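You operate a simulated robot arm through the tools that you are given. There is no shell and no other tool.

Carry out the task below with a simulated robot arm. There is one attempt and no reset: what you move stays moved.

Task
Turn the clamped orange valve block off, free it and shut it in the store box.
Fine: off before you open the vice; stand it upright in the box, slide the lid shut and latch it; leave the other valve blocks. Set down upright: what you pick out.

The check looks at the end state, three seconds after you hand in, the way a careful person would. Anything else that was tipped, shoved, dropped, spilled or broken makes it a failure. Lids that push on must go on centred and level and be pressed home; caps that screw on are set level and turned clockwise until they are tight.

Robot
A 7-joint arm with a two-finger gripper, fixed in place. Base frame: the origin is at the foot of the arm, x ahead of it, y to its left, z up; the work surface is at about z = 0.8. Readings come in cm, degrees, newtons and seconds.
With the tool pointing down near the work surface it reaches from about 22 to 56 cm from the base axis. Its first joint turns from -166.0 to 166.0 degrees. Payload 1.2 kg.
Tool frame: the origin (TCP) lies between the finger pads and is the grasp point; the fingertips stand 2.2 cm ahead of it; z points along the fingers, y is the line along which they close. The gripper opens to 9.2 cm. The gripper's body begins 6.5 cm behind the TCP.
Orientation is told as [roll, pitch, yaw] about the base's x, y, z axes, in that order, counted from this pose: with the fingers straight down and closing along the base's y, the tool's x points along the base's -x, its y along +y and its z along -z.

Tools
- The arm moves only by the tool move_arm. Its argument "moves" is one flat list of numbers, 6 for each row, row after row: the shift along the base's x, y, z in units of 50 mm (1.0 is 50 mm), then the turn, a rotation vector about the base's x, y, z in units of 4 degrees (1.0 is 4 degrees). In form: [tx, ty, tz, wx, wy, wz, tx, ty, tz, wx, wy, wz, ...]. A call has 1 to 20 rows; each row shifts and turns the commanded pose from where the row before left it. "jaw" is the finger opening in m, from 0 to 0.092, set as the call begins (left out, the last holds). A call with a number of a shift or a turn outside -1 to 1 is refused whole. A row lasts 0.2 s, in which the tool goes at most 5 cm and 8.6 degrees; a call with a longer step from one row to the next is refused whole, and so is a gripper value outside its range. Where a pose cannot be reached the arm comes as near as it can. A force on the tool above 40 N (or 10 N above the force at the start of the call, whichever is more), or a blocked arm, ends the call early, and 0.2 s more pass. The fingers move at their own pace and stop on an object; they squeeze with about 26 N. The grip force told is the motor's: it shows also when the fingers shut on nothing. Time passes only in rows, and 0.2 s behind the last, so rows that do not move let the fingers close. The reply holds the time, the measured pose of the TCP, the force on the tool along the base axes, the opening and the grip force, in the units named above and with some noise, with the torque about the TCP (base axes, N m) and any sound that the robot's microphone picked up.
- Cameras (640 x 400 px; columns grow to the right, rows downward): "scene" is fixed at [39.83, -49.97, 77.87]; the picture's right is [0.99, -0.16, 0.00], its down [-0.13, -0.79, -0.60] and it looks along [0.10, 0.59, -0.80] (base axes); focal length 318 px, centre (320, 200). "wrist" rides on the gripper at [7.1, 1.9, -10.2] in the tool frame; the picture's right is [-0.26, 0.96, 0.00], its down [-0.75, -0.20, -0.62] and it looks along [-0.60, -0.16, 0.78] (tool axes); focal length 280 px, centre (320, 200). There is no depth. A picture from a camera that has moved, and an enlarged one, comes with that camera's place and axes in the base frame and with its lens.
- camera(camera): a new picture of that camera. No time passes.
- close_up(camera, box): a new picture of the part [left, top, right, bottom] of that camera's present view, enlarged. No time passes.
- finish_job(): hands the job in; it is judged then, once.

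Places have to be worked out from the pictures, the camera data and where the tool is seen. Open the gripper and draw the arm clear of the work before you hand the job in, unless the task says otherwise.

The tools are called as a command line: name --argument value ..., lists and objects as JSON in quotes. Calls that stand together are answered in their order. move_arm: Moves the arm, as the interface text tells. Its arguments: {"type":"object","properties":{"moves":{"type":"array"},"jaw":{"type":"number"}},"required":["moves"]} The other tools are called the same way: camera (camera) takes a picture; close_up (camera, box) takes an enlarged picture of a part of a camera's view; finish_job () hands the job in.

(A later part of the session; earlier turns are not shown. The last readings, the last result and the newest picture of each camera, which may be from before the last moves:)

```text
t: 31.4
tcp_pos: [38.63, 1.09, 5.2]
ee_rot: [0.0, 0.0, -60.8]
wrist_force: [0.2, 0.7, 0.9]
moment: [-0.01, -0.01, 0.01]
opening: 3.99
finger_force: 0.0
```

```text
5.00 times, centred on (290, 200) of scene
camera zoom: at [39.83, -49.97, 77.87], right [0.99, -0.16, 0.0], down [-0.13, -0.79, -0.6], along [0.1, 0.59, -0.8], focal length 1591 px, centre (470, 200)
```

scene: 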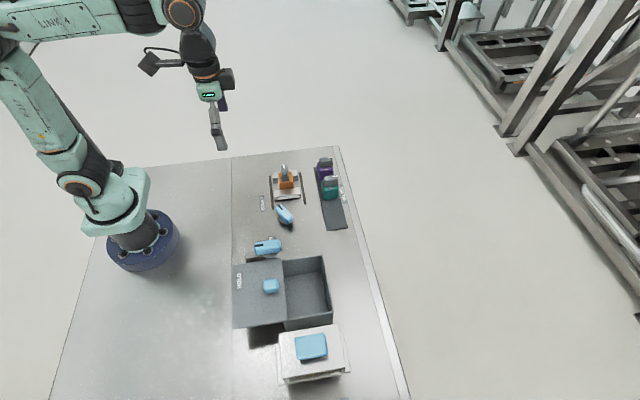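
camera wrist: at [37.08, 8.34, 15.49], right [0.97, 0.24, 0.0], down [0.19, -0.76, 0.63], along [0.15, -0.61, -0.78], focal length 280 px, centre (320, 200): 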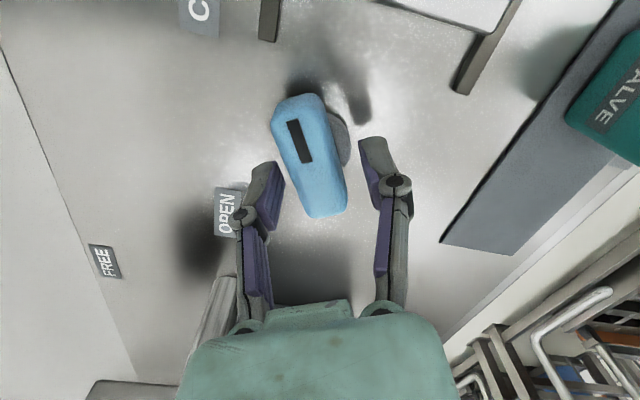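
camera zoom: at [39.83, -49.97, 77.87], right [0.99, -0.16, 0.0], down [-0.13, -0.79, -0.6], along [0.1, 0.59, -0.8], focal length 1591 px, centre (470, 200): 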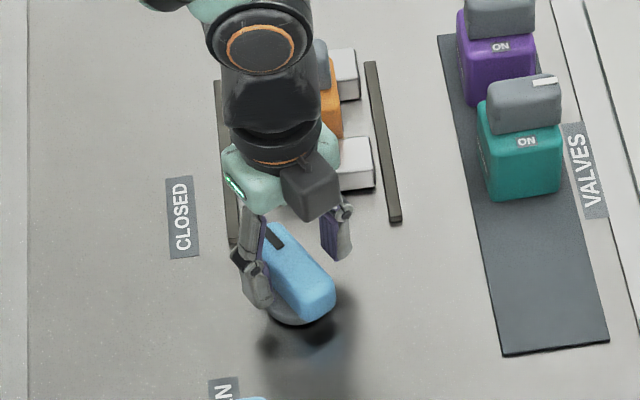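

The bar is between the fingers, a little to the left of centre. I nudge 1.5 mm left and close on it.

move_arm --moves '[-0.03, -0.008, 0, 0, 0, 0]'

move_arm --moves '[0, 0, 0, 0, 0, 0, 0, 0, 0, 0, 0, 0, 0, 0, 0, 0, 0, 0]' --jaw 0.0

camera --camera "wrist"

```text
t: 31.8
tcp_pos: [38.55, 1.11, 5.2]
ee_rot: [0.0, 0.0, -60.9]
wrist_force: [0.1, 0.5, -1.2]
moment: [0.01, 0.0, -0.02]
opening: 3.99
finger_force: 0.1
```

```text
t: 32.6
tcp_pos: [38.51, 1.0, 5.2]
ee_rot: [-0.1, 0.0, -61.0]
wrist_force: [-12.3, -4.6, 11.3]
moment: [-0.07, 0.25, 0.32]
opening: 2.4
finger_force: 27.8
```

```text
taken
camera wrist: at [36.87, 8.26, 15.5], right [0.97, 0.24, 0.0], down [0.19, -0.76, 0.63], along [0.15, -0.61, -0.78], focal length 280 px, centre (320, 200)
```

wrist: 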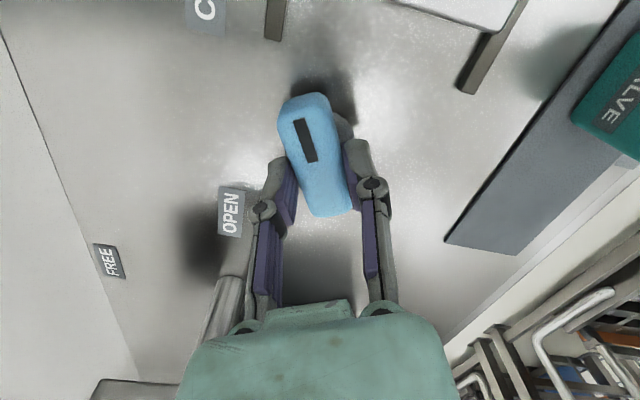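

Gripped at 2.4 cm, but the readings show I am off by a bit (−12 N in x, +11 N in z). I shift 1.5 mm toward −x and lift 2 mm to relax before turning.

move_arm --moves '[-0.03, -0.008, 0.03, 0, 0, 0.2, 0, 0, 0, 0, 0, 0]'

```text
t: 33.2
tcp_pos: [38.44, 0.98, 5.29]
ee_rot: [0.1, 0.0, -60.1]
wrist_force: [6.8, 0.6, -20.8]
moment: [0.0, -0.11, 0.09]
opening: 2.38
finger_force: 28.1
```

Now it reads −21 N in z, so I overdid the lift; I come back down by about 1.3 mm and 0.5 mm in +x.

move_arm --moves '[0.01, 0.002, -0.02, 0, 0, 0, 0, 0, 0, 0, 0, 0]'

```text
t: 33.8
tcp_pos: [38.48, 1.03, 5.3]
ee_rot: [0.0, 0.0, -60.1]
wrist_force: [-5.7, 1.4, 15.8]
moment: [-0.27, 0.0, 0.08]
opening: 2.38
finger_force: 28.4
```

The contact is stiff but the forces are modest. I start turning the lever counter-clockwise by 20°, with a hair of lift.

move_arm --moves '[0, 0, 0.008, 0, 0, 0.5, 0, 0, 0, 0, 0, 0.9, 0, 0, 0, 0, 0, 0.9, 0, 0, 0, 0, 0, 0.9, 0, 0, 0, 0, 0, 0.9, 0, 0, 0, 0, 0, 0.9]'

camera --camera "wrist"

close_up --camera "scene" --box '[250, 160, 330, 240]'

```text
t: 35.2
tcp_pos: [38.43, 0.9, 5.32]
ee_rot: [0.0, 0.0, -40.1]
wrist_force: [-4.6, 2.7, 12.4]
moment: [-0.34, -0.36, 0.01]
opening: 2.4
finger_force: 27.9
```

```text
taken
camera wrist: at [34.37, 7.15, 15.62], right [0.82, 0.57, 0.0], down [0.44, -0.64, 0.63], along [0.36, -0.51, -0.78], focal length 280 px, centre (320, 200)
```

wrist: 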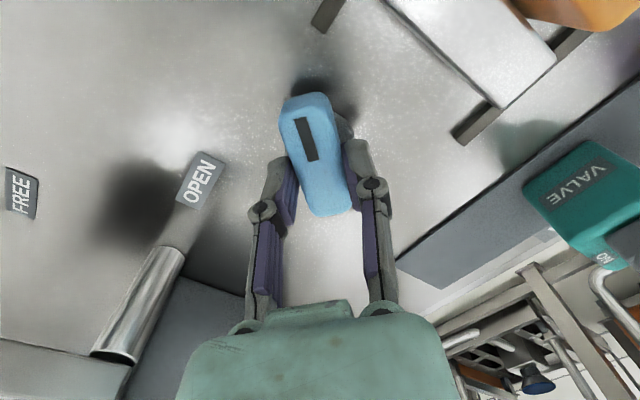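

```text
5.00 times, centred on (290, 200) of scene
camera zoom: at [39.83, -49.97, 77.87], right [0.99, -0.16, 0.0], down [-0.13, -0.79, -0.6], along [0.1, 0.59, -0.8], focal length 1591 px, centre (470, 200)
```

zoom: 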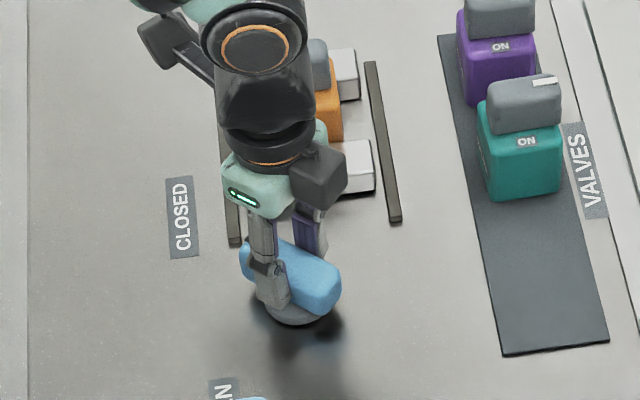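

The lever follows easily. I continue counter-clockwise 36° more.

move_arm --moves '[0.002, 0.002, 0, 0, 0, 0.9, 0.002, 0.002, 0, 0, 0, 0.9, 0.002, 0.002, 0, 0, 0, 0.9, 0.002, 0.002, 0, 0, 0, 0.9, 0.002, 0.002, 0, 0, 0, 0.9, 0, 0, 0, 0, 0, 0.9, 0, 0, 0, 0, 0, 0.9, 0, 0, 0, 0, 0, 0.9, 0, 0, 0, 0, 0, 0.9, 0, 0, 0, 0, 0, 0.9]'

close_up --camera "scene" --box '[250, 160, 330, 240]'

```text
t: 37.4
tcp_pos: [38.31, 1.12, 5.27]
ee_rot: [-0.1, 0.1, -4.2]
wrist_force: [-14.3, -13.4, 10.2]
moment: [-0.32, 0.37, -0.02]
opening: 2.38
finger_force: 27.6
```

```text
5.00 times, centred on (290, 200) of scene
camera zoom: at [39.83, -49.97, 77.87], right [0.99, -0.16, 0.0], down [-0.13, -0.79, -0.6], along [0.1, 0.59, -0.8], focal length 1591 px, centre (470, 200)
```

zoom: 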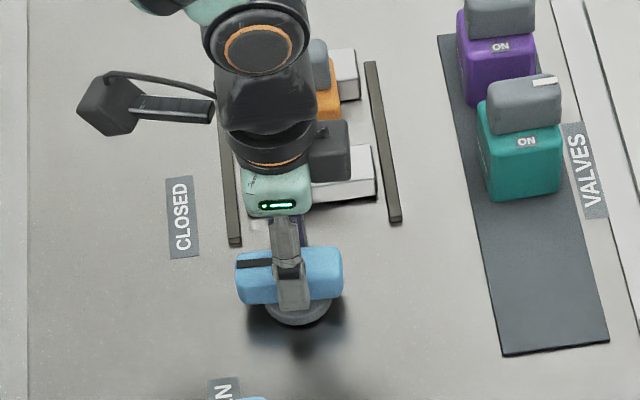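

The force (−14, −13 N) says the pivot is a bit more to −x, −y of my path. I correct by about 1 mm each while continuing 24°.

move_arm --moves '[-0.016, -0.016, 0, 0, 0, 0.5, 0, -0.003, 0, 0, 0, 0.9, 0, -0.003, 0, 0, 0, 0.9, 0, -0.003, 0, 0, 0, 0.9, 0, -0.003, 0, 0, 0, 0.9, 0, -0.003, 0, 0, 0, 0.9, 0, -0.003, 0, 0, 0, 0.9]'

close_up --camera "scene" --box '[250, 160, 330, 240]'

```text
t: 39.0
tcp_pos: [38.53, 1.0, 5.27]
ee_rot: [0.1, -0.1, 19.5]
wrist_force: [3.7, -10.6, -16.9]
moment: [-0.01, -0.57, 0.02]
opening: 2.38
finger_force: 28.1
```

```text
5.00 times, centred on (290, 200) of scene
camera zoom: at [39.83, -49.97, 77.87], right [0.99, -0.16, 0.0], down [-0.13, -0.79, -0.6], along [0.1, 0.59, -0.8], focal length 1591 px, centre (470, 200)
```

zoom: 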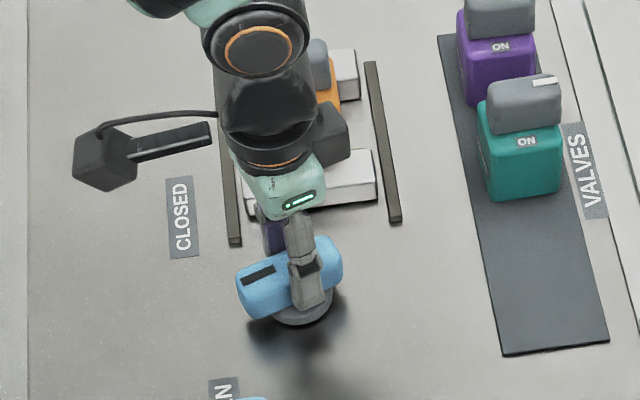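

Still no yaw resistance at 80° of turn. I go on another 20°, easing −y and z slightly.

move_arm --moves '[0, -0.012, -0.01, 0, 0, 0.5, 0, -0.003, 0, 0, 0, 0.9, 0, -0.003, 0, 0, 0, 0.9, 0, -0.003, 0, 0, 0, 0.9, 0, -0.003, 0, 0, 0, 0.9, 0, -0.003, 0, 0, 0, 0.9]'

close_up --camera "scene" --box '[250, 160, 330, 240]'

camera --camera "wrist"

```text
t: 40.4
tcp_pos: [38.43, 0.94, 5.37]
ee_rot: [0.0, -0.2, 39.5]
wrist_force: [-1.9, 1.5, 14.0]
moment: [0.38, -0.33, 0.02]
opening: 2.38
finger_force: 27.8
```

```text
5.00 times, centred on (290, 200) of scene
camera zoom: at [39.83, -49.97, 77.87], right [0.99, -0.16, 0.0], down [-0.13, -0.79, -0.6], along [0.1, 0.59, -0.8], focal length 1591 px, centre (470, 200)
```

zoom: 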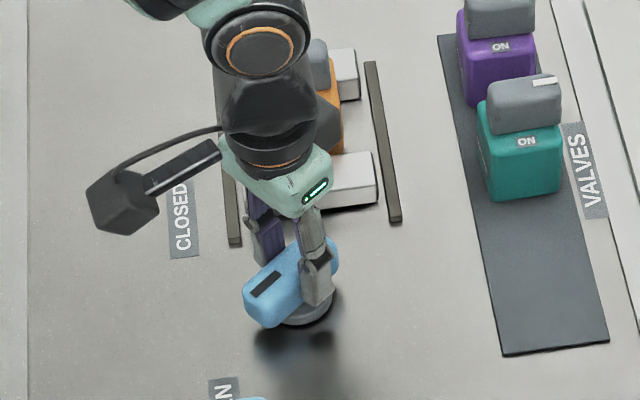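

```text
taken
camera wrist: at [31.88, -2.03, 15.56], right [-0.41, 0.91, 0.0], down [0.71, 0.32, 0.63], along [0.57, 0.26, -0.78], focal length 280 px, centre (320, 200)
```

wrist: 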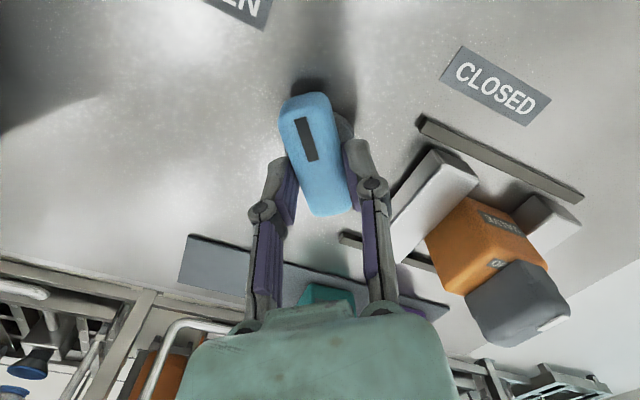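

At 100° of turn the near jaw has begun to separate from the block. I continue 16° more and look for the stop.

move_arm --moves '[0, 0, 0.004, 0, 0, 0.8, 0, 0, 0, 0, 0, 0.8, 0, 0, 0, 0, 0, 0.8, 0, 0, 0, 0, 0, 0.8, 0, 0, 0, 0, 0, 0.8]'

camera --camera "wrist"

close_up --camera "scene" --box '[250, 160, 330, 240]'

```text
t: 41.6
tcp_pos: [38.47, 1.05, 5.18]
ee_rot: [0.0, -0.3, 55.7]
wrist_force: [11.1, 14.2, -3.4]
moment: [0.13, -0.12, 0.0]
opening: 2.38
finger_force: 28.0
```

```text
taken
camera wrist: at [32.98, -3.77, 15.55], right [-0.65, 0.76, 0.0], down [0.59, 0.51, 0.63], along [0.48, 0.41, -0.78], focal length 280 px, centre (320, 200)
```

wrist: 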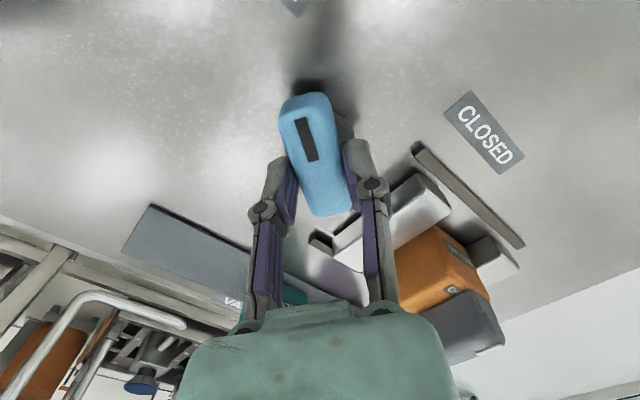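

```text
5.00 times, centred on (290, 200) of scene
camera zoom: at [39.83, -49.97, 77.87], right [0.99, -0.16, 0.0], down [-0.13, -0.79, -0.6], along [0.1, 0.59, -0.8], focal length 1591 px, centre (470, 200)
```

zoom: 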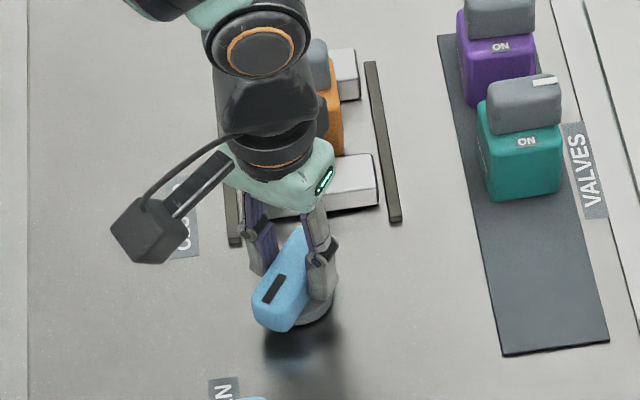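

The lever now points to about 236°, the direction of the OPEN label, with no stop yet. I try 8° more, relieving +x/+y by a millimetre.

move_arm --moves '[0.01, 0.014, 0, 0, 0, 0.5, 0, 0, 0, 0, 0, 0.75, 0, 0, 0, 0, 0, 0.75]'

close_up --camera "scene" --box '[250, 160, 330, 240]'

```text
t: 42.4
tcp_pos: [38.46, 0.85, 5.21]
ee_rot: [0.1, 0.3, 63.4]
wrist_force: [1.2, 8.8, 11.9]
moment: [0.21, -0.14, -0.56]
opening: 2.46
finger_force: 27.9
```

```text
5.00 times, centred on (290, 200) of scene
camera zoom: at [39.83, -49.97, 77.87], right [0.99, -0.16, 0.0], down [-0.13, -0.79, -0.6], along [0.1, 0.59, -0.8], focal length 1591 px, centre (470, 200)
```

zoom: 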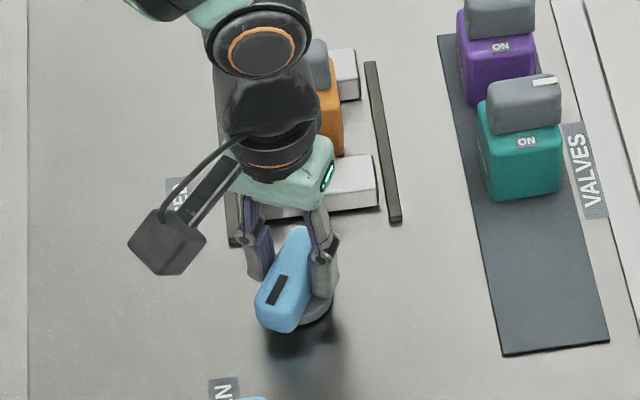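

The torque is −0.56 N m, so the stop is reached: the vice is at OPEN. I relax by 3°, open the fingers slightly and rise straight up.

move_arm --moves '[0, 0, 0, 0, 0, -0.8, 0, 0, 0, 0, 0, 0]'

move_arm --moves '[0, 0, 0, 0, 0, 0, 0, 0, 0, 0, 0, 0, 0, 0, 0.1, 0, 0, 0, 0, 0, 0.3, 0, 0, 0, 0, 0, 0.5, 0, 0, 0, 0, 0, 0.5, 0, 0, 0, 0, 0, 0.5, 0, 0, 0, 0, 0, 0.5, 0, 0, 0]' --jaw 0.045

camera --camera "wrist"

close_up --camera "scene" --box '[250, 150, 330, 240]'

```text
t: 43.0
tcp_pos: [38.44, 0.77, 5.25]
ee_rot: [0.0, 0.1, 60.0]
wrist_force: [-3.8, 2.6, 14.4]
moment: [0.05, 0.1, -0.03]
opening: 2.39
finger_force: 27.8
```

```text
t: 44.8
tcp_pos: [38.36, 0.93, 17.21]
ee_rot: [0.0, 0.0, 60.2]
wrist_force: [-0.7, -0.4, 0.4]
moment: [-0.02, 0.0, -0.03]
opening: 4.47
finger_force: 0.1
```

```text
taken
camera wrist: at [33.36, -4.17, 27.61], right [-0.71, 0.71, 0.0], down [0.55, 0.55, 0.62], along [0.44, 0.44, -0.78], focal length 280 px, centre (320, 200)
```

wrist: 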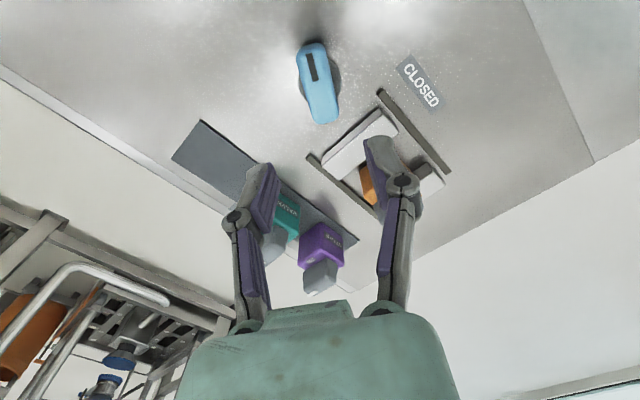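

```text
4.44 times, centred on (290, 195) of scene
camera zoom: at [39.83, -49.97, 77.87], right [0.99, -0.16, 0.0], down [-0.13, -0.79, -0.6], along [0.1, 0.59, -0.8], focal length 1414 px, centre (453, 222)
```

zoom: 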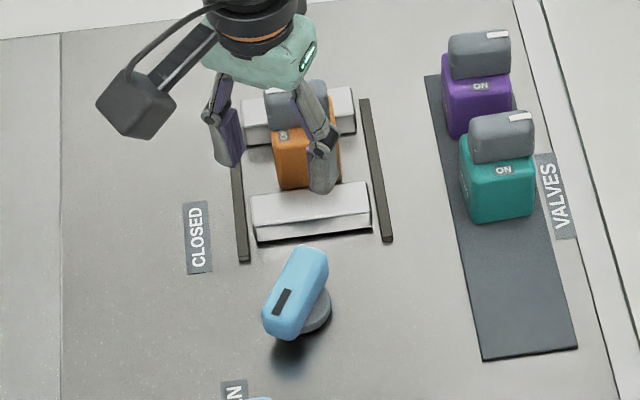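

The lever points to OPEN and the vice jaws are released. Before picking, I go to view the store box, its lid and its latch.

move_arm --moves '[-0.08, -0.1, 0.2, 0, 0, -0.94, -0.08, -0.1, 0.2, 0, 0, -0.94, -0.08, -0.15, 0.2, 0, 0, -0.94, -0.08, -0.2, 0.15, 0, 0, -0.94, -0.08, -0.2, 0.15, 0, 0, -0.94, -0.08, -0.2, 0.15, 0, 0, -0.94, -0.08, -0.2, 0.15, 0, 0, -0.94, -0.08, -0.2, 0.15, 0, 0, -0.94, -0.08, -0.2, 0.15, 0, 0, -0.94, -0.08, -0.2, 0.15, 0, 0, -0.94, -0.08, -0.2, 0.15, 0, 0, -0.94, -0.08, -0.2, 0.1, 0, 0, -0.94, -0.08, -0.2, 0.1, 0, 0, -0.94, -0.08, -0.2, 0.1, 0, 0, -0.94, -0.08, -0.2, 0.1, 0, 0, -0.94, -0.08, -0.2, 0.1, 0, 0, -0.94]'

camera --camera "wrist"

camera --camera "scene"

```text
t: 48.2
tcp_pos: [32.01, -13.9, 28.87]
ee_rot: [0.0, 0.0, 0.1]
wrist_force: [-0.4, -0.1, -0.5]
moment: [0.02, -0.01, -0.01]
opening: 4.52
finger_force: 0.1
```

```text
taken
camera wrist: at [25.09, -11.87, 39.09], right [0.26, 0.96, 0.0], down [0.75, -0.2, 0.62], along [0.6, -0.16, -0.78], focal length 280 px, centre (320, 200)
```

wrist: 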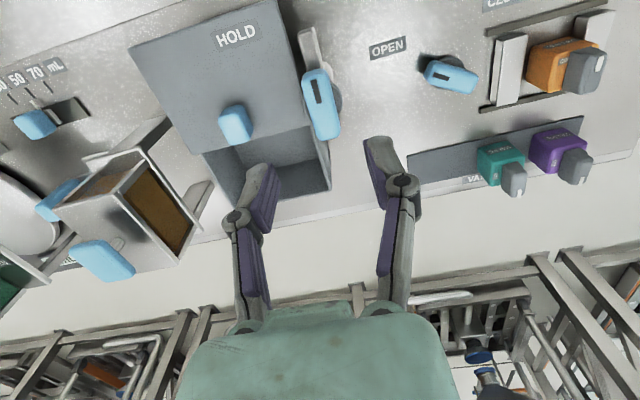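

```text
taken
```

scene: 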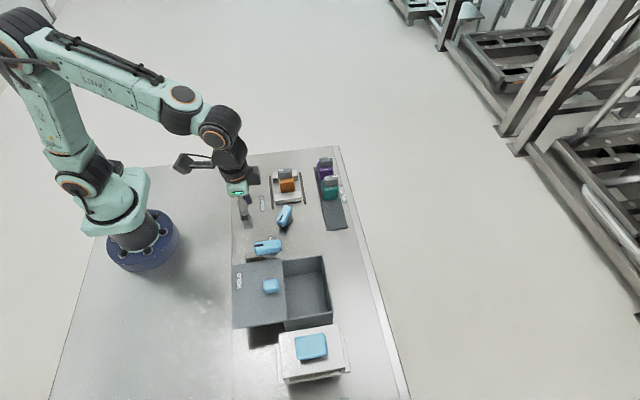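

close_up --camera "wrist" --box '[120, 0, 360, 210]'

close_up --camera "scene" --box '[225, 225, 345, 335]'

close_up --camera "wrist" --box '[400, 0, 640, 180]'

```text
1.90 times, centred on (240, 105) of wrist
camera zoom: at [25.09, -11.87, 39.09], right [0.26, 0.96, 0.0], down [0.75, -0.2, 0.62], along [0.6, -0.16, -0.78], focal length 534 px, centre (472, 381)
```

zoom: 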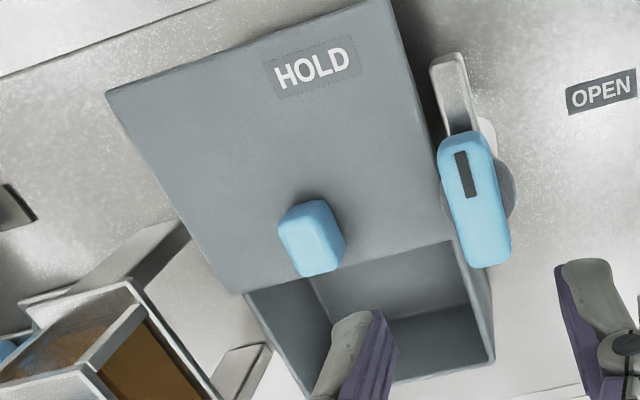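

```text
3.64 times, centred on (285, 280) of scene
camera zoom: at [39.83, -49.97, 77.87], right [0.99, -0.16, 0.0], down [-0.13, -0.79, -0.6], along [0.1, 0.59, -0.8], focal length 1157 px, centre (447, -91)
```

zoom: 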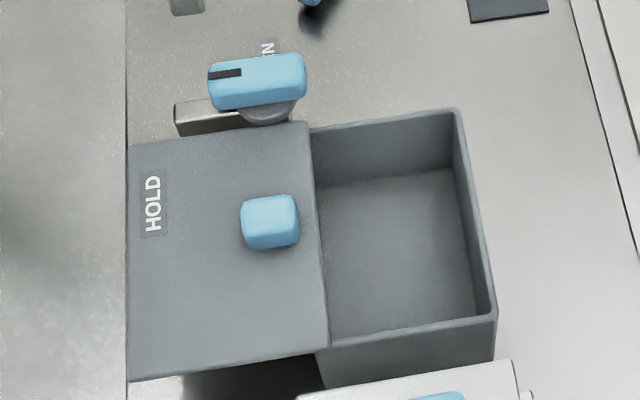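

```text
2.22 times, centred on (520, 90) of wrist
camera zoom: at [25.09, -11.87, 39.09], right [0.26, 0.96, 0.0], down [0.75, -0.2, 0.62], along [0.6, -0.16, -0.78], focal length 623 px, centre (-124, 444)
```

zoom: 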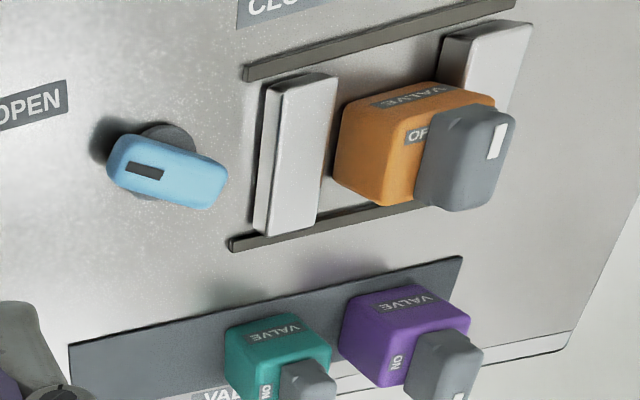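

The box (about x 36–47, y −30 to −15, rim z≈9.5) has its lid slid fully off to −x with a knob at about (34, −23), and the latch post at about (34, −14) with its mark at FREE. The handle's tip overhangs the −x face, so I plan to grip the valve across its ±y faces above the jaws; I go back for a closer look at the open vice.

move_arm --moves '[0.02, 0.5, -0.278, 0, 0, 0, 0.02, 0.5, -0.278, 0, 0, 0, 0.02, 0.5, -0.278, 0, 0, 0, 0.02, 0.5, -0.278, 0, 0, 0, 0.02, 0.5, -0.278, 0, 0, 0, 0.02, 0.5, -0.278, 0, 0, 0, 0.02, 0.5, -0.278, 0, 0, 0, 0.02, 0.5, -0.278, 0, 0, 0, 0.02, 0.5, -0.278, 0, 0, 0, 0.02, 0.5, -0.278, 0, 0, 0]' --jaw 0.06

camera --camera "wrist"

close_up --camera "scene" --box '[265, 160, 315, 210]'

```text
t: 50.4
tcp_pos: [33.02, 11.27, 14.82]
ee_rot: [0.0, 0.1, 0.1]
wrist_force: [-0.7, 0.2, -0.8]
moment: [0.02, -0.05, 0.02]
opening: 6.01
finger_force: 0.1
```

```text
taken
camera wrist: at [26.03, 13.19, 25.14], right [0.26, 0.97, 0.0], down [0.75, -0.2, 0.62], along [0.6, -0.16, -0.78], focal length 280 px, centre (320, 200)
```

wrist: 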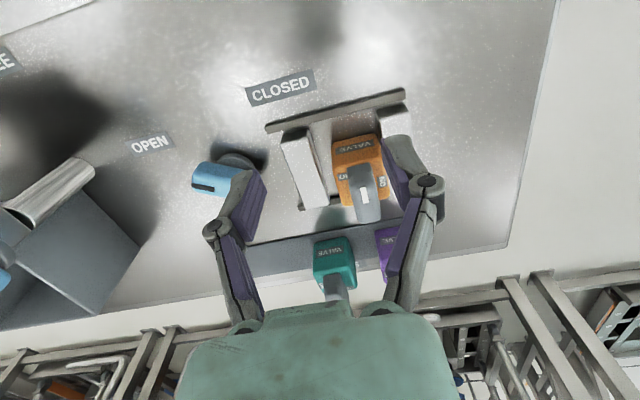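

```text
8.00 times, centred on (290, 185) of scene
camera zoom: at [39.83, -49.97, 77.87], right [0.99, -0.16, 0.0], down [-0.13, -0.79, -0.6], along [0.1, 0.59, -0.8], focal length 2546 px, centre (560, 320)
```

zoom: 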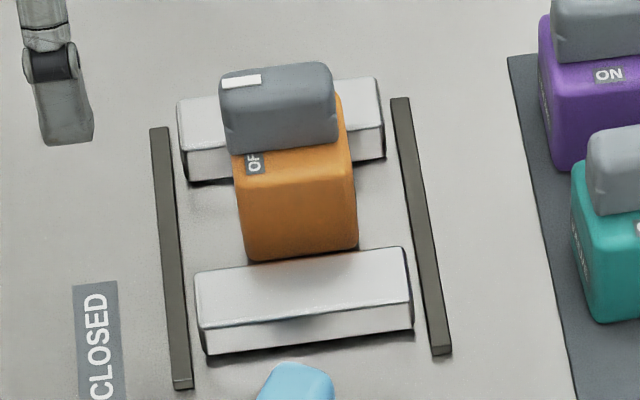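

The −y jaw has backed off about 1.2 cm, while the +y jaw is fixed against the block. I enlarge the wrist view to measure the jaw tops and the block.

close_up --camera "wrist" --box '[260, 70, 440, 230]'

```text
2.50 times, centred on (350, 150) of wrist
camera zoom: at [26.03, 13.19, 25.14], right [0.26, 0.97, 0.0], down [0.75, -0.2, 0.62], along [0.6, -0.16, -0.78], focal length 701 px, centre (245, 325)
```

zoom: 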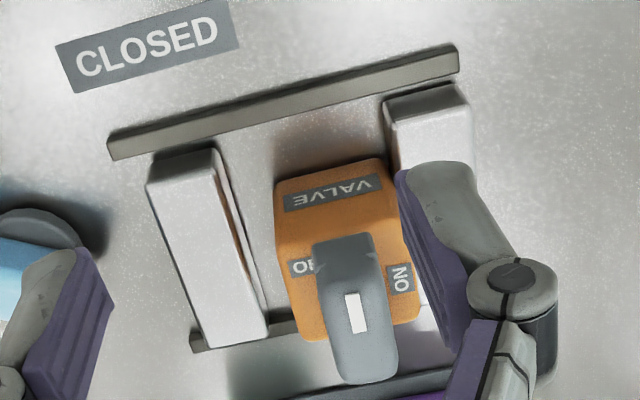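

The jaw tops come out at z≈3.3–3.9, and the block at about (40.3, 13.15), 4.2 cm wide, top at 5.9. I move above it with the fingers closing along y, then look before descending.

move_arm --moves '[0.24, 0.063, 0, 0, 0, 0, 0.24, 0.063, 0, 0, 0, 0, 0.24, 0.063, 0, 0, 0, 0, 0.24, 0.063, 0, 0, 0, 0, 0.24, 0.063, 0, 0, 0, 0, 0.24, 0.063, 0, 0, 0, 0, 0, 0, -0.2, 0, 0, 0, 0, 0, -0.2, 0, 0, 0, 0, 0, -0.2, 0, 0, 0]' --jaw 0.06

camera --camera "wrist"

close_up --camera "scene" --box '[260, 140, 320, 200]'

```text
t: 52.4
tcp_pos: [40.3, 13.01, 11.81]
ee_rot: [0.0, -0.1, 0.0]
wrist_force: [0.1, -0.4, 0.4]
moment: [-0.02, 0.0, 0.01]
opening: 6.0
finger_force: 0.1
```

```text
taken
camera wrist: at [33.29, 15.0, 22.15], right [0.26, 0.97, 0.0], down [0.75, -0.2, 0.62], along [0.6, -0.16, -0.78], focal length 280 px, centre (320, 200)
```

wrist: 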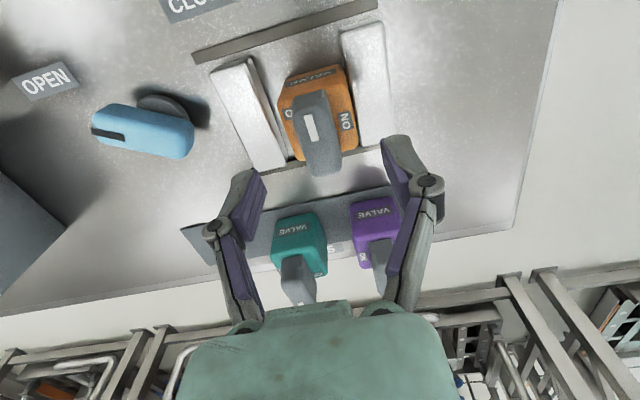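

```text
6.67 times, centred on (290, 170) of scene
camera zoom: at [39.83, -49.97, 77.87], right [0.99, -0.16, 0.0], down [-0.13, -0.79, -0.6], along [0.1, 0.59, -0.8], focal length 2121 px, centre (520, 400)
```

zoom: 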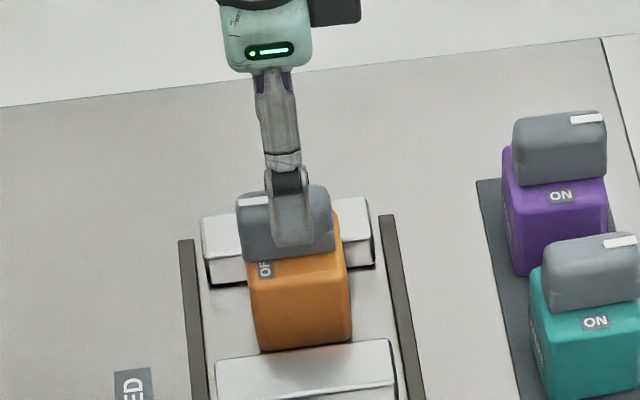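

The block is centred between the fingers. I descend to TCP z≈6.2, so the tips stop near z≈4.3, just above the jaws.

move_arm --moves '[0, 0.002, -0.14, 0, 0, 0, 0, 0.002, -0.14, 0, 0, 0, 0, 0.002, -0.14, 0, 0, 0, 0, 0.002, -0.14, 0, 0, 0, 0, 0.002, -0.14, 0, 0, 0, 0, 0.002, -0.14, 0, 0, 0, 0, 0.002, -0.14, 0, 0, 0, 0, 0.002, -0.14, 0, 0, 0]'

camera --camera "wrist"

close_up --camera "scene" --box '[260, 140, 320, 200]'

```text
t: 54.2
tcp_pos: [40.32, 13.12, 6.2]
ee_rot: [0.0, 0.1, 0.0]
wrist_force: [-0.3, 0.4, -0.8]
moment: [-0.03, -0.02, 0.03]
opening: 5.99
finger_force: 0.1
```

```text
taken
camera wrist: at [33.3, 15.06, 16.56], right [0.26, 0.97, 0.0], down [0.75, -0.2, 0.63], along [0.6, -0.16, -0.78], focal length 280 px, centre (320, 200)
```

wrist: 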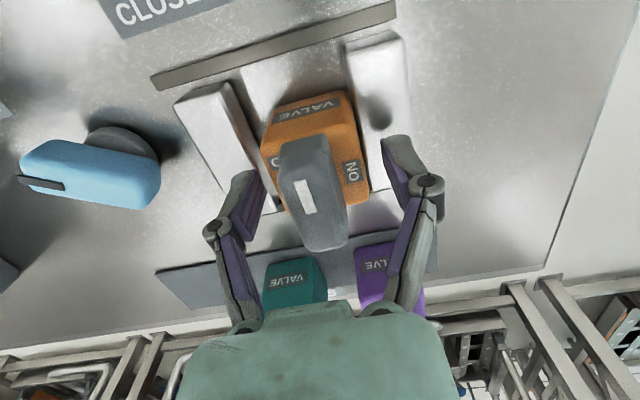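

```text
6.67 times, centred on (290, 170) of scene
camera zoom: at [39.83, -49.97, 77.87], right [0.99, -0.16, 0.0], down [-0.13, -0.79, -0.6], along [0.1, 0.59, -0.8], focal length 2121 px, centre (520, 400)
```

zoom: 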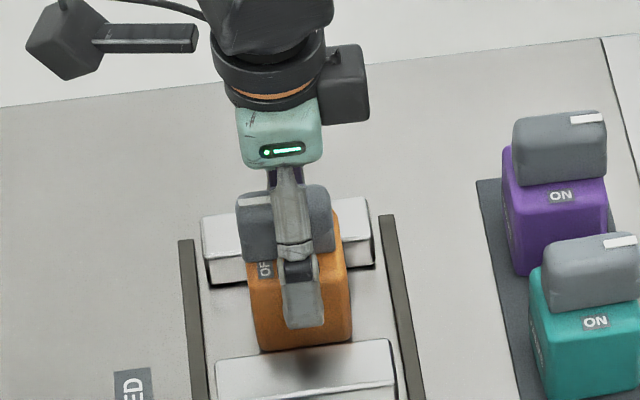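

No contact so far and the tips are beside the block above the jaws. I close on the block.

move_arm --moves '[0, 0, 0, 0, 0, 0, 0, 0, 0, 0, 0, 0, 0, 0, 0, 0, 0, 0]' --jaw 0.0

close_up --camera "scene" --box '[260, 140, 320, 200]'

camera --camera "wrist"

```text
t: 55.0
tcp_pos: [40.29, 13.06, 6.33]
ee_rot: [0.0, -0.1, 0.0]
wrist_force: [1.0, -3.3, 9.5]
moment: [-0.07, -0.01, -0.02]
opening: 4.35
finger_force: 25.9
```

```text
6.67 times, centred on (290, 170) of scene
camera zoom: at [39.83, -49.97, 77.87], right [0.99, -0.16, 0.0], down [-0.13, -0.79, -0.6], along [0.1, 0.59, -0.8], focal length 2121 px, centre (520, 400)
```

zoom: 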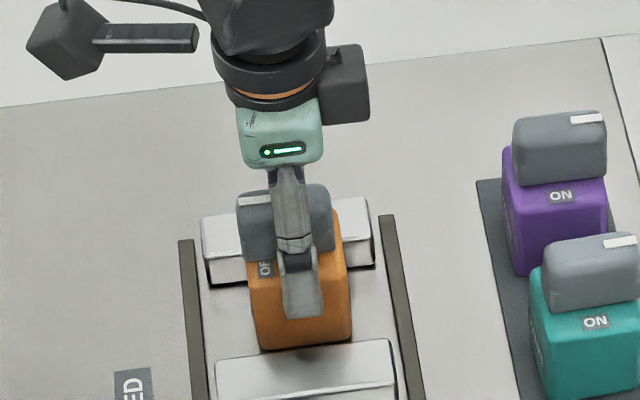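

```text
taken
camera wrist: at [33.32, 15.04, 16.59], right [0.26, 0.97, 0.0], down [0.75, -0.2, 0.63], along [0.6, -0.16, -0.78], focal length 280 px, centre (320, 200)
```

wrist: 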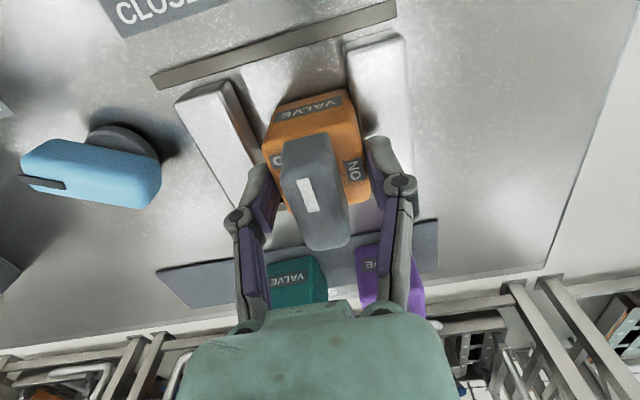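

Gripped at 4.35 cm. I lift slowly by 2 cm and check that the block comes up level.

move_arm --moves '[0, 0, 0.05, 0, 0, 0, 0, 0, 0.05, 0, 0, 0, 0, 0, 0.1, 0, 0, 0, 0, 0, 0.1, 0, 0, 0, 0, 0, 0.1, 0, 0, 0]'

close_up --camera "scene" --box '[260, 140, 320, 200]'

camera --camera "wrist"

```text
t: 56.2
tcp_pos: [40.39, 13.06, 8.36]
ee_rot: [0.0, -0.1, 0.0]
wrist_force: [-0.1, -4.0, 2.5]
moment: [-0.09, 0.0, 0.01]
opening: 1.87
finger_force: 26.1
```

```text
6.67 times, centred on (290, 170) of scene
camera zoom: at [39.83, -49.97, 77.87], right [0.99, -0.16, 0.0], down [-0.13, -0.79, -0.6], along [0.1, 0.59, -0.8], focal length 2121 px, centre (520, 400)
```

zoom: 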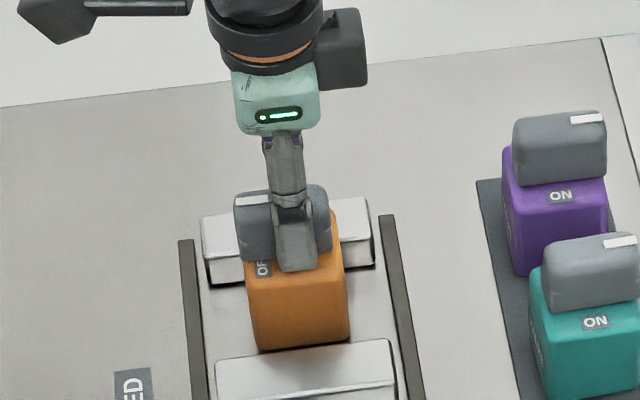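

```text
taken
camera wrist: at [33.34, 15.05, 18.59], right [0.26, 0.97, 0.0], down [0.75, -0.2, 0.63], along [0.6, -0.16, -0.78], focal length 280 px, centre (320, 200)
```

wrist: 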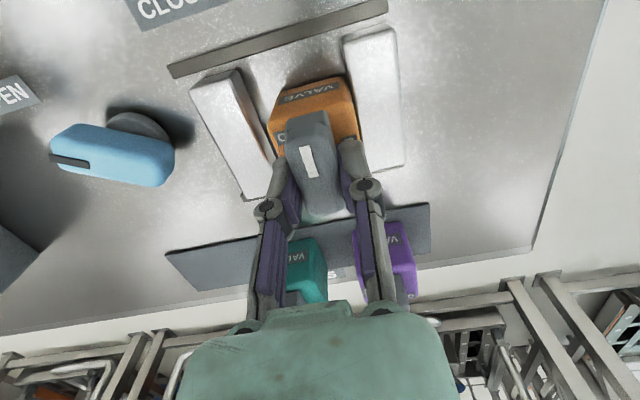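

The fingers slid up off the block's rounded top edge and are now closed on the handle (1.87 cm), right above the pivot; the block still stands. I check the state closely before deciding.

close_up --camera "wrist" --box '[240, 50, 400, 230]'

close_up --camera "scene" --box '[275, 160, 305, 200]'

```text
2.22 times, centred on (320, 140) of wrist
camera zoom: at [33.34, 15.05, 18.59], right [0.26, 0.97, 0.0], down [0.75, -0.2, 0.63], along [0.6, -0.16, -0.78], focal length 623 px, centre (320, 333)
```

zoom: 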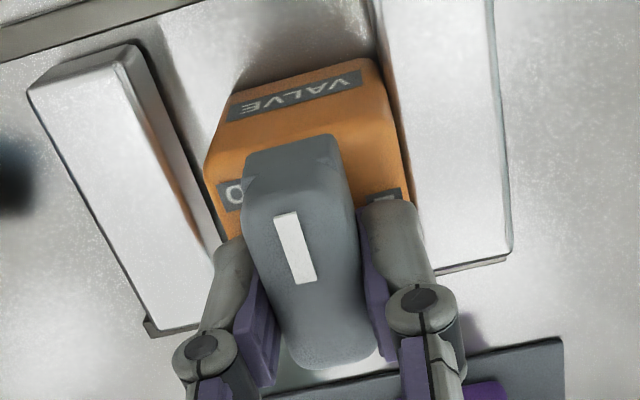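

```text
10.00 times, centred on (290, 180) of scene
camera zoom: at [39.83, -49.97, 77.87], right [0.99, -0.16, 0.0], down [-0.13, -0.79, -0.6], along [0.1, 0.59, -0.8], focal length 3182 px, centre (620, 400)
```

zoom: 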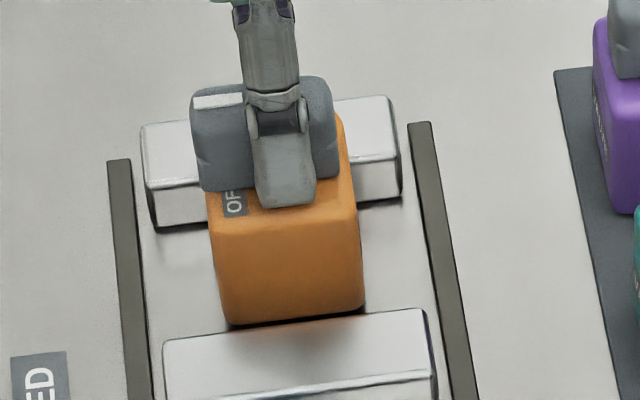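

The valve still stands upright and OFF, and the fingers hold the handle squarely over the pivot. I lift it slowly by the handle, straight up with no turning, 1.5 cm first.

move_arm --moves '[0, 0, 0, 0, 0, 0, 0, 0, 0.03, 0, 0, 0, 0, 0, 0.05, 0, 0, 0, 0, 0, 0.07, 0, 0, 0, 0, 0, 0.07, 0, 0, 0, 0, 0, 0.08, 0, 0, 0]'

close_up --camera "scene" --box '[270, 150, 310, 200]'

camera --camera "wrist"

```text
t: 57.6
tcp_pos: [40.36, 13.14, 9.7]
ee_rot: [0.0, 0.0, 0.1]
wrist_force: [-0.6, -2.1, -3.2]
moment: [-0.15, -0.02, 0.03]
opening: 1.88
finger_force: 26.3
```

```text
8.00 times, centred on (290, 175) of scene
camera zoom: at [39.83, -49.97, 77.87], right [0.99, -0.16, 0.0], down [-0.13, -0.79, -0.6], along [0.1, 0.59, -0.8], focal length 2546 px, centre (560, 400)
```

zoom: 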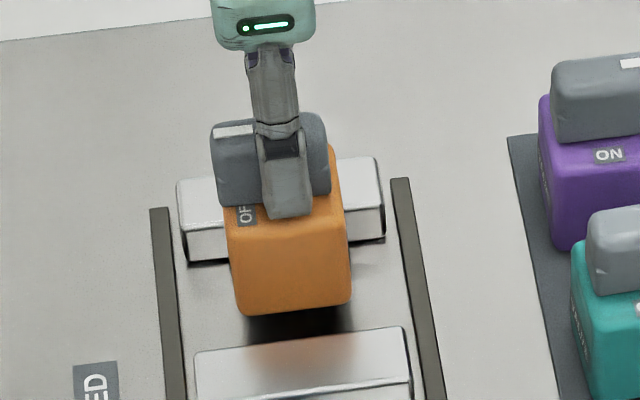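

```text
taken
camera wrist: at [33.31, 15.09, 20.07], right [0.26, 0.97, 0.0], down [0.75, -0.2, 0.63], along [0.6, -0.16, -0.78], focal length 280 px, centre (320, 200)
```

wrist: 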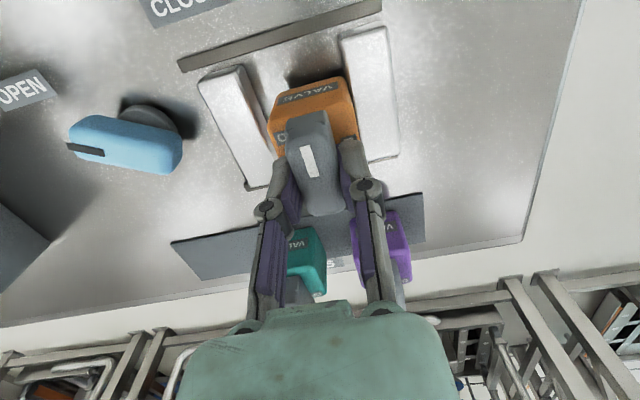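

The whole valve is held level, weighing about 0.35 kg, with the handle still at OFF. I lift straight up to z≈23 and check again.

move_arm --moves '[0, 0, 0.1, 0, 0, 0, 0, 0, 0.2, 0, 0, 0, 0, 0, 0.25, 0, 0, 0, 0.02, 0, 0.3, 0, 0, 0, 0.02, 0, 0.3, 0, 0, 0, 0.02, 0, 0.3, 0, 0, 0, 0.02, 0, 0.3, 0, 0, 0, 0.02, 0, 0.3, 0, 0, 0, 0.02, 0, 0.3, 0, 0, 0, 0.02, 0, 0.2, 0, 0, 0, 0.02, 0, 0.1, 0, 0, 0]'

camera --camera "wrist"

camera --camera "scene"

```text
t: 60.0
tcp_pos: [41.1, 13.08, 22.95]
ee_rot: [-0.1, 0.0, 0.2]
wrist_force: [-1.3, -0.4, -2.6]
moment: [-0.03, 0.03, -0.02]
opening: 1.89
finger_force: 25.6
```

```text
taken
camera wrist: at [34.06, 15.1, 33.3], right [0.26, 0.97, 0.0], down [0.75, -0.2, 0.63], along [0.6, -0.16, -0.78], focal length 280 px, centre (320, 200)
```

wrist: 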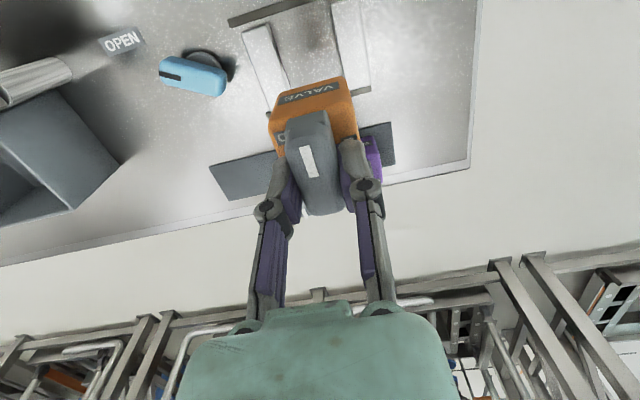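

```text
taken
```

scene: 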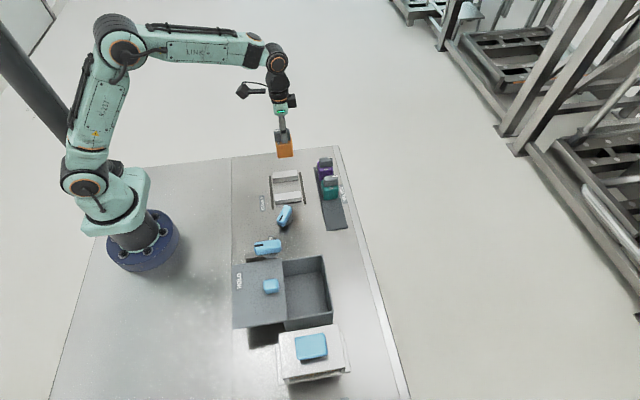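

Held securely. I carry it across at constant height and yaw to above the open box at about (41.6, −22.6).

move_arm --moves '[0, -0.12, 0, 0, 0, 0, 0, -0.24, 0, 0, 0, 0, 0, -0.36, 0, 0, 0, 0, 0.006, -0.42, 0, 0, 0, 0, 0.006, -0.42, 0, 0, 0, 0, 0.006, -0.42, 0, 0, 0, 0, 0.006, -0.42, 0, 0, 0, 0, 0.006, -0.42, 0, 0, 0, 0, 0.006, -0.42, 0, 0, 0, 0, 0.006, -0.42, 0, 0, 0, 0, 0.006, -0.42, 0, 0, 0, 0, 0.006, -0.42, 0, 0, 0, 0, 0.006, -0.42, 0, 0, 0, 0, 0.006, -0.42, 0, 0, 0, 0, 0.006, -0.42, 0, 0, 0, 0, 0.006, -0.42, 0, 0, 0, 0, 0.006, -0.42, 0, 0, 0, 0, 0.006, -0.3, 0, 0, 0, 0, 0, -0.15, 0, 0, 0, 0, 0, -0.09, 0, 0, 0, 0]'

camera --camera "wrist"

close_up --camera "scene" --box '[220, 180, 380, 340]'

```text
t: 64.2
tcp_pos: [41.57, -22.47, 22.98]
ee_rot: [0.1, 0.1, 0.0]
wrist_force: [0.5, -0.5, -1.7]
moment: [0.02, -0.02, 0.02]
opening: 1.89
finger_force: 26.1
```

```text
taken
camera wrist: at [34.54, -20.6, 33.3], right [0.26, 0.97, 0.0], down [0.75, -0.2, 0.62], along [0.6, -0.16, -0.78], focal length 280 px, centre (320, 200)
```

wrist: 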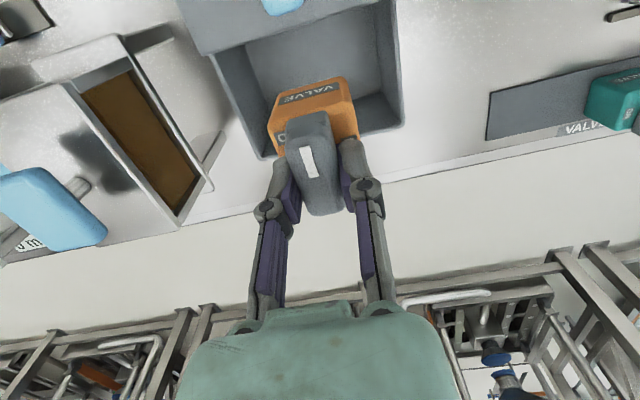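

```text
2.50 times, centred on (300, 260) of scene
camera zoom: at [39.83, -49.97, 77.87], right [0.99, -0.16, 0.0], down [-0.13, -0.79, -0.6], along [0.1, 0.59, -0.8], focal length 796 px, centre (370, 50)
```

zoom: 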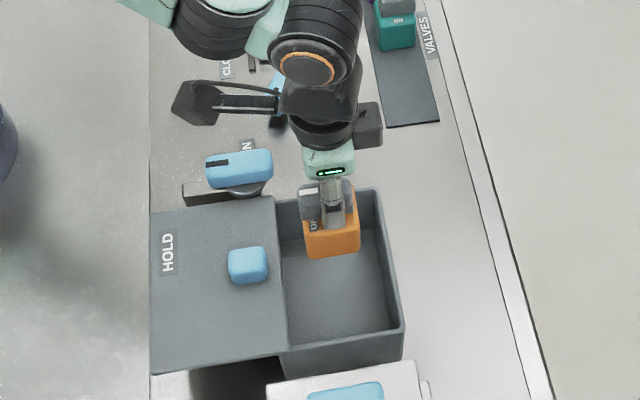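

I enlarge the wrist view to fix the box's inner walls relative to the valve.

close_up --camera "wrist" --box '[180, 0, 440, 180]'

```text
2.22 times, centred on (310, 90) of wrist
camera zoom: at [34.54, -20.6, 33.3], right [0.26, 0.97, 0.0], down [0.75, -0.2, 0.62], along [0.6, -0.16, -0.78], focal length 623 px, centre (342, 444)
```

zoom: 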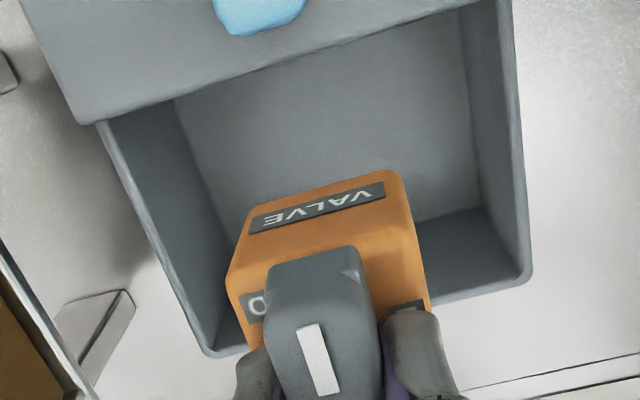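

The box opening spans about x 37–46.2, y −29.5 to −16.4, so I shift 4 mm in −y to its centre and lower the valve to about 1 cm above the floor.

move_arm --moves '[0, -0.04, -0.1, 0, 0, 0, 0, -0.04, -0.2, 0, 0, 0, 0, 0, -0.28, 0, 0, 0, 0, 0, -0.28, 0, 0, 0, 0, 0, -0.28, 0, 0, 0, 0, 0, -0.28, 0, 0, 0, 0, 0, -0.28, 0, 0, 0, 0, 0, -0.28, 0, 0, 0, 0, 0, -0.28, 0, 0, 0, 0, 0, -0.2, 0, 0, 0, 0, 0, -0.15, 0, 0, 0, 0, 0, -0.06, 0, 0, 0]'

camera --camera "wrist"

close_up --camera "scene" --box '[220, 210, 360, 330]'

```text
t: 66.8
tcp_pos: [41.52, -22.92, 9.53]
ee_rot: [0.0, -0.1, 0.0]
wrist_force: [0.5, -0.1, -1.7]
moment: [-0.01, -0.04, 0.03]
opening: 1.89
finger_force: 26.3
```

```text
taken
camera wrist: at [34.54, -20.98, 19.94], right [0.26, 0.97, 0.0], down [0.75, -0.2, 0.62], along [0.6, -0.16, -0.78], focal length 280 px, centre (320, 200)
```

wrist: 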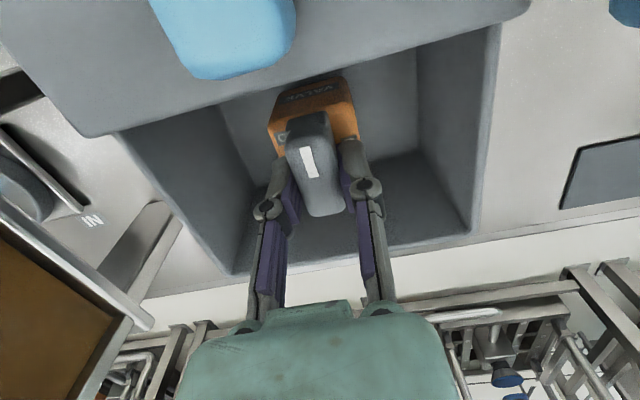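

```text
3.33 times, centred on (290, 270) of scene
camera zoom: at [39.83, -49.97, 77.87], right [0.99, -0.16, 0.0], down [-0.13, -0.79, -0.6], along [0.1, 0.59, -0.8], focal length 1061 px, centre (420, -33)
```

zoom: 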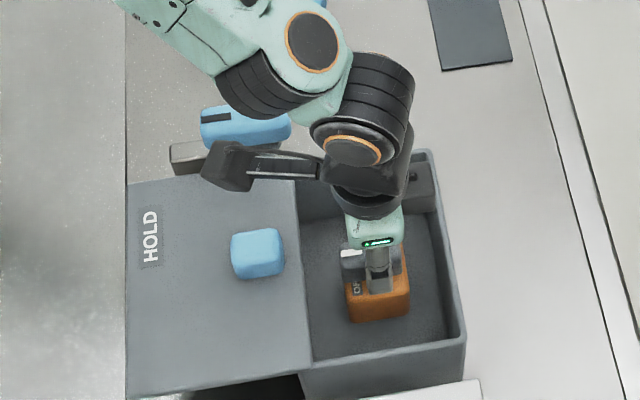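

Everything is clear of the walls. I lower in 1 mm steps and watch the vertical force for the touch-down.

move_arm --moves '[0, 0, -0.02, 0, 0, 0, 0, 0, -0.02, 0, 0, 0, 0, 0, -0.02, 0, 0, 0, 0, 0, -0.02, 0, 0, 0, 0, 0, -0.02, 0, 0, 0]'

move_arm --moves '[0, 0, -0.02, 0, 0, 0, 0, 0, -0.02, 0, 0, 0, 0, 0, -0.02, 0, 0, 0]'

```text
t: 68.0
tcp_pos: [41.52, -22.97, 8.99]
ee_rot: [0.0, 0.0, 0.1]
wrist_force: [-0.2, -0.1, -1.6]
moment: [0.03, 0.0, -0.02]
opening: 1.88
finger_force: 25.9
```

```text
t: 68.8
tcp_pos: [41.44, -23.05, 8.85]
ee_rot: [0.0, 0.0, 0.1]
wrist_force: [-4.1, 2.0, 9.8]
moment: [0.12, 0.19, -0.03]
opening: 1.89
finger_force: 26.1
```

Touch-down: +9.8 N at TCP z≈8.85. I ease off half a millimetre and open the fingers to 3.5 cm, then check before rising.

move_arm --moves '[0, 0, 0.012, 0, 0, 0]'

move_arm --moves '[0, 0, 0, 0, 0, 0, 0, 0, 0, 0, 0, 0]' --jaw 0.038

camera --camera "wrist"

```text
t: 69.2
tcp_pos: [41.55, -23.06, 8.97]
ee_rot: [0.0, -0.1, 0.1]
wrist_force: [-1.5, 0.4, 6.1]
moment: [0.0, 0.01, 0.01]
opening: 1.88
finger_force: 26.1
```

```text
t: 69.8
tcp_pos: [41.5, -22.92, 8.85]
ee_rot: [-0.1, -0.1, 0.1]
wrist_force: [0.4, -0.4, -0.1]
moment: [0.01, 0.03, 0.01]
opening: 3.78
finger_force: 0.2
```

```text
taken
camera wrist: at [34.55, -21.0, 19.19], right [0.26, 0.97, 0.0], down [0.75, -0.2, 0.62], along [0.6, -0.16, -0.78], focal length 280 px, centre (320, 200)
```

wrist: 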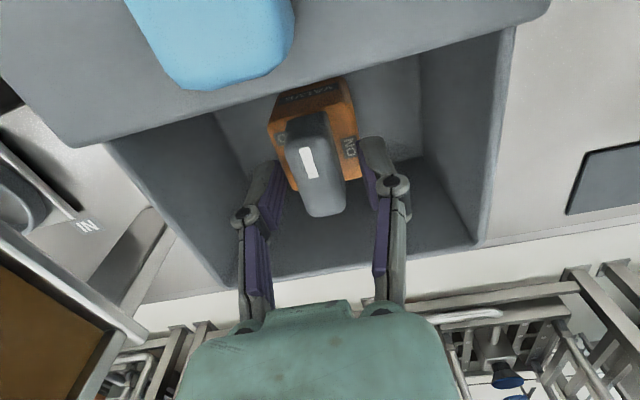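

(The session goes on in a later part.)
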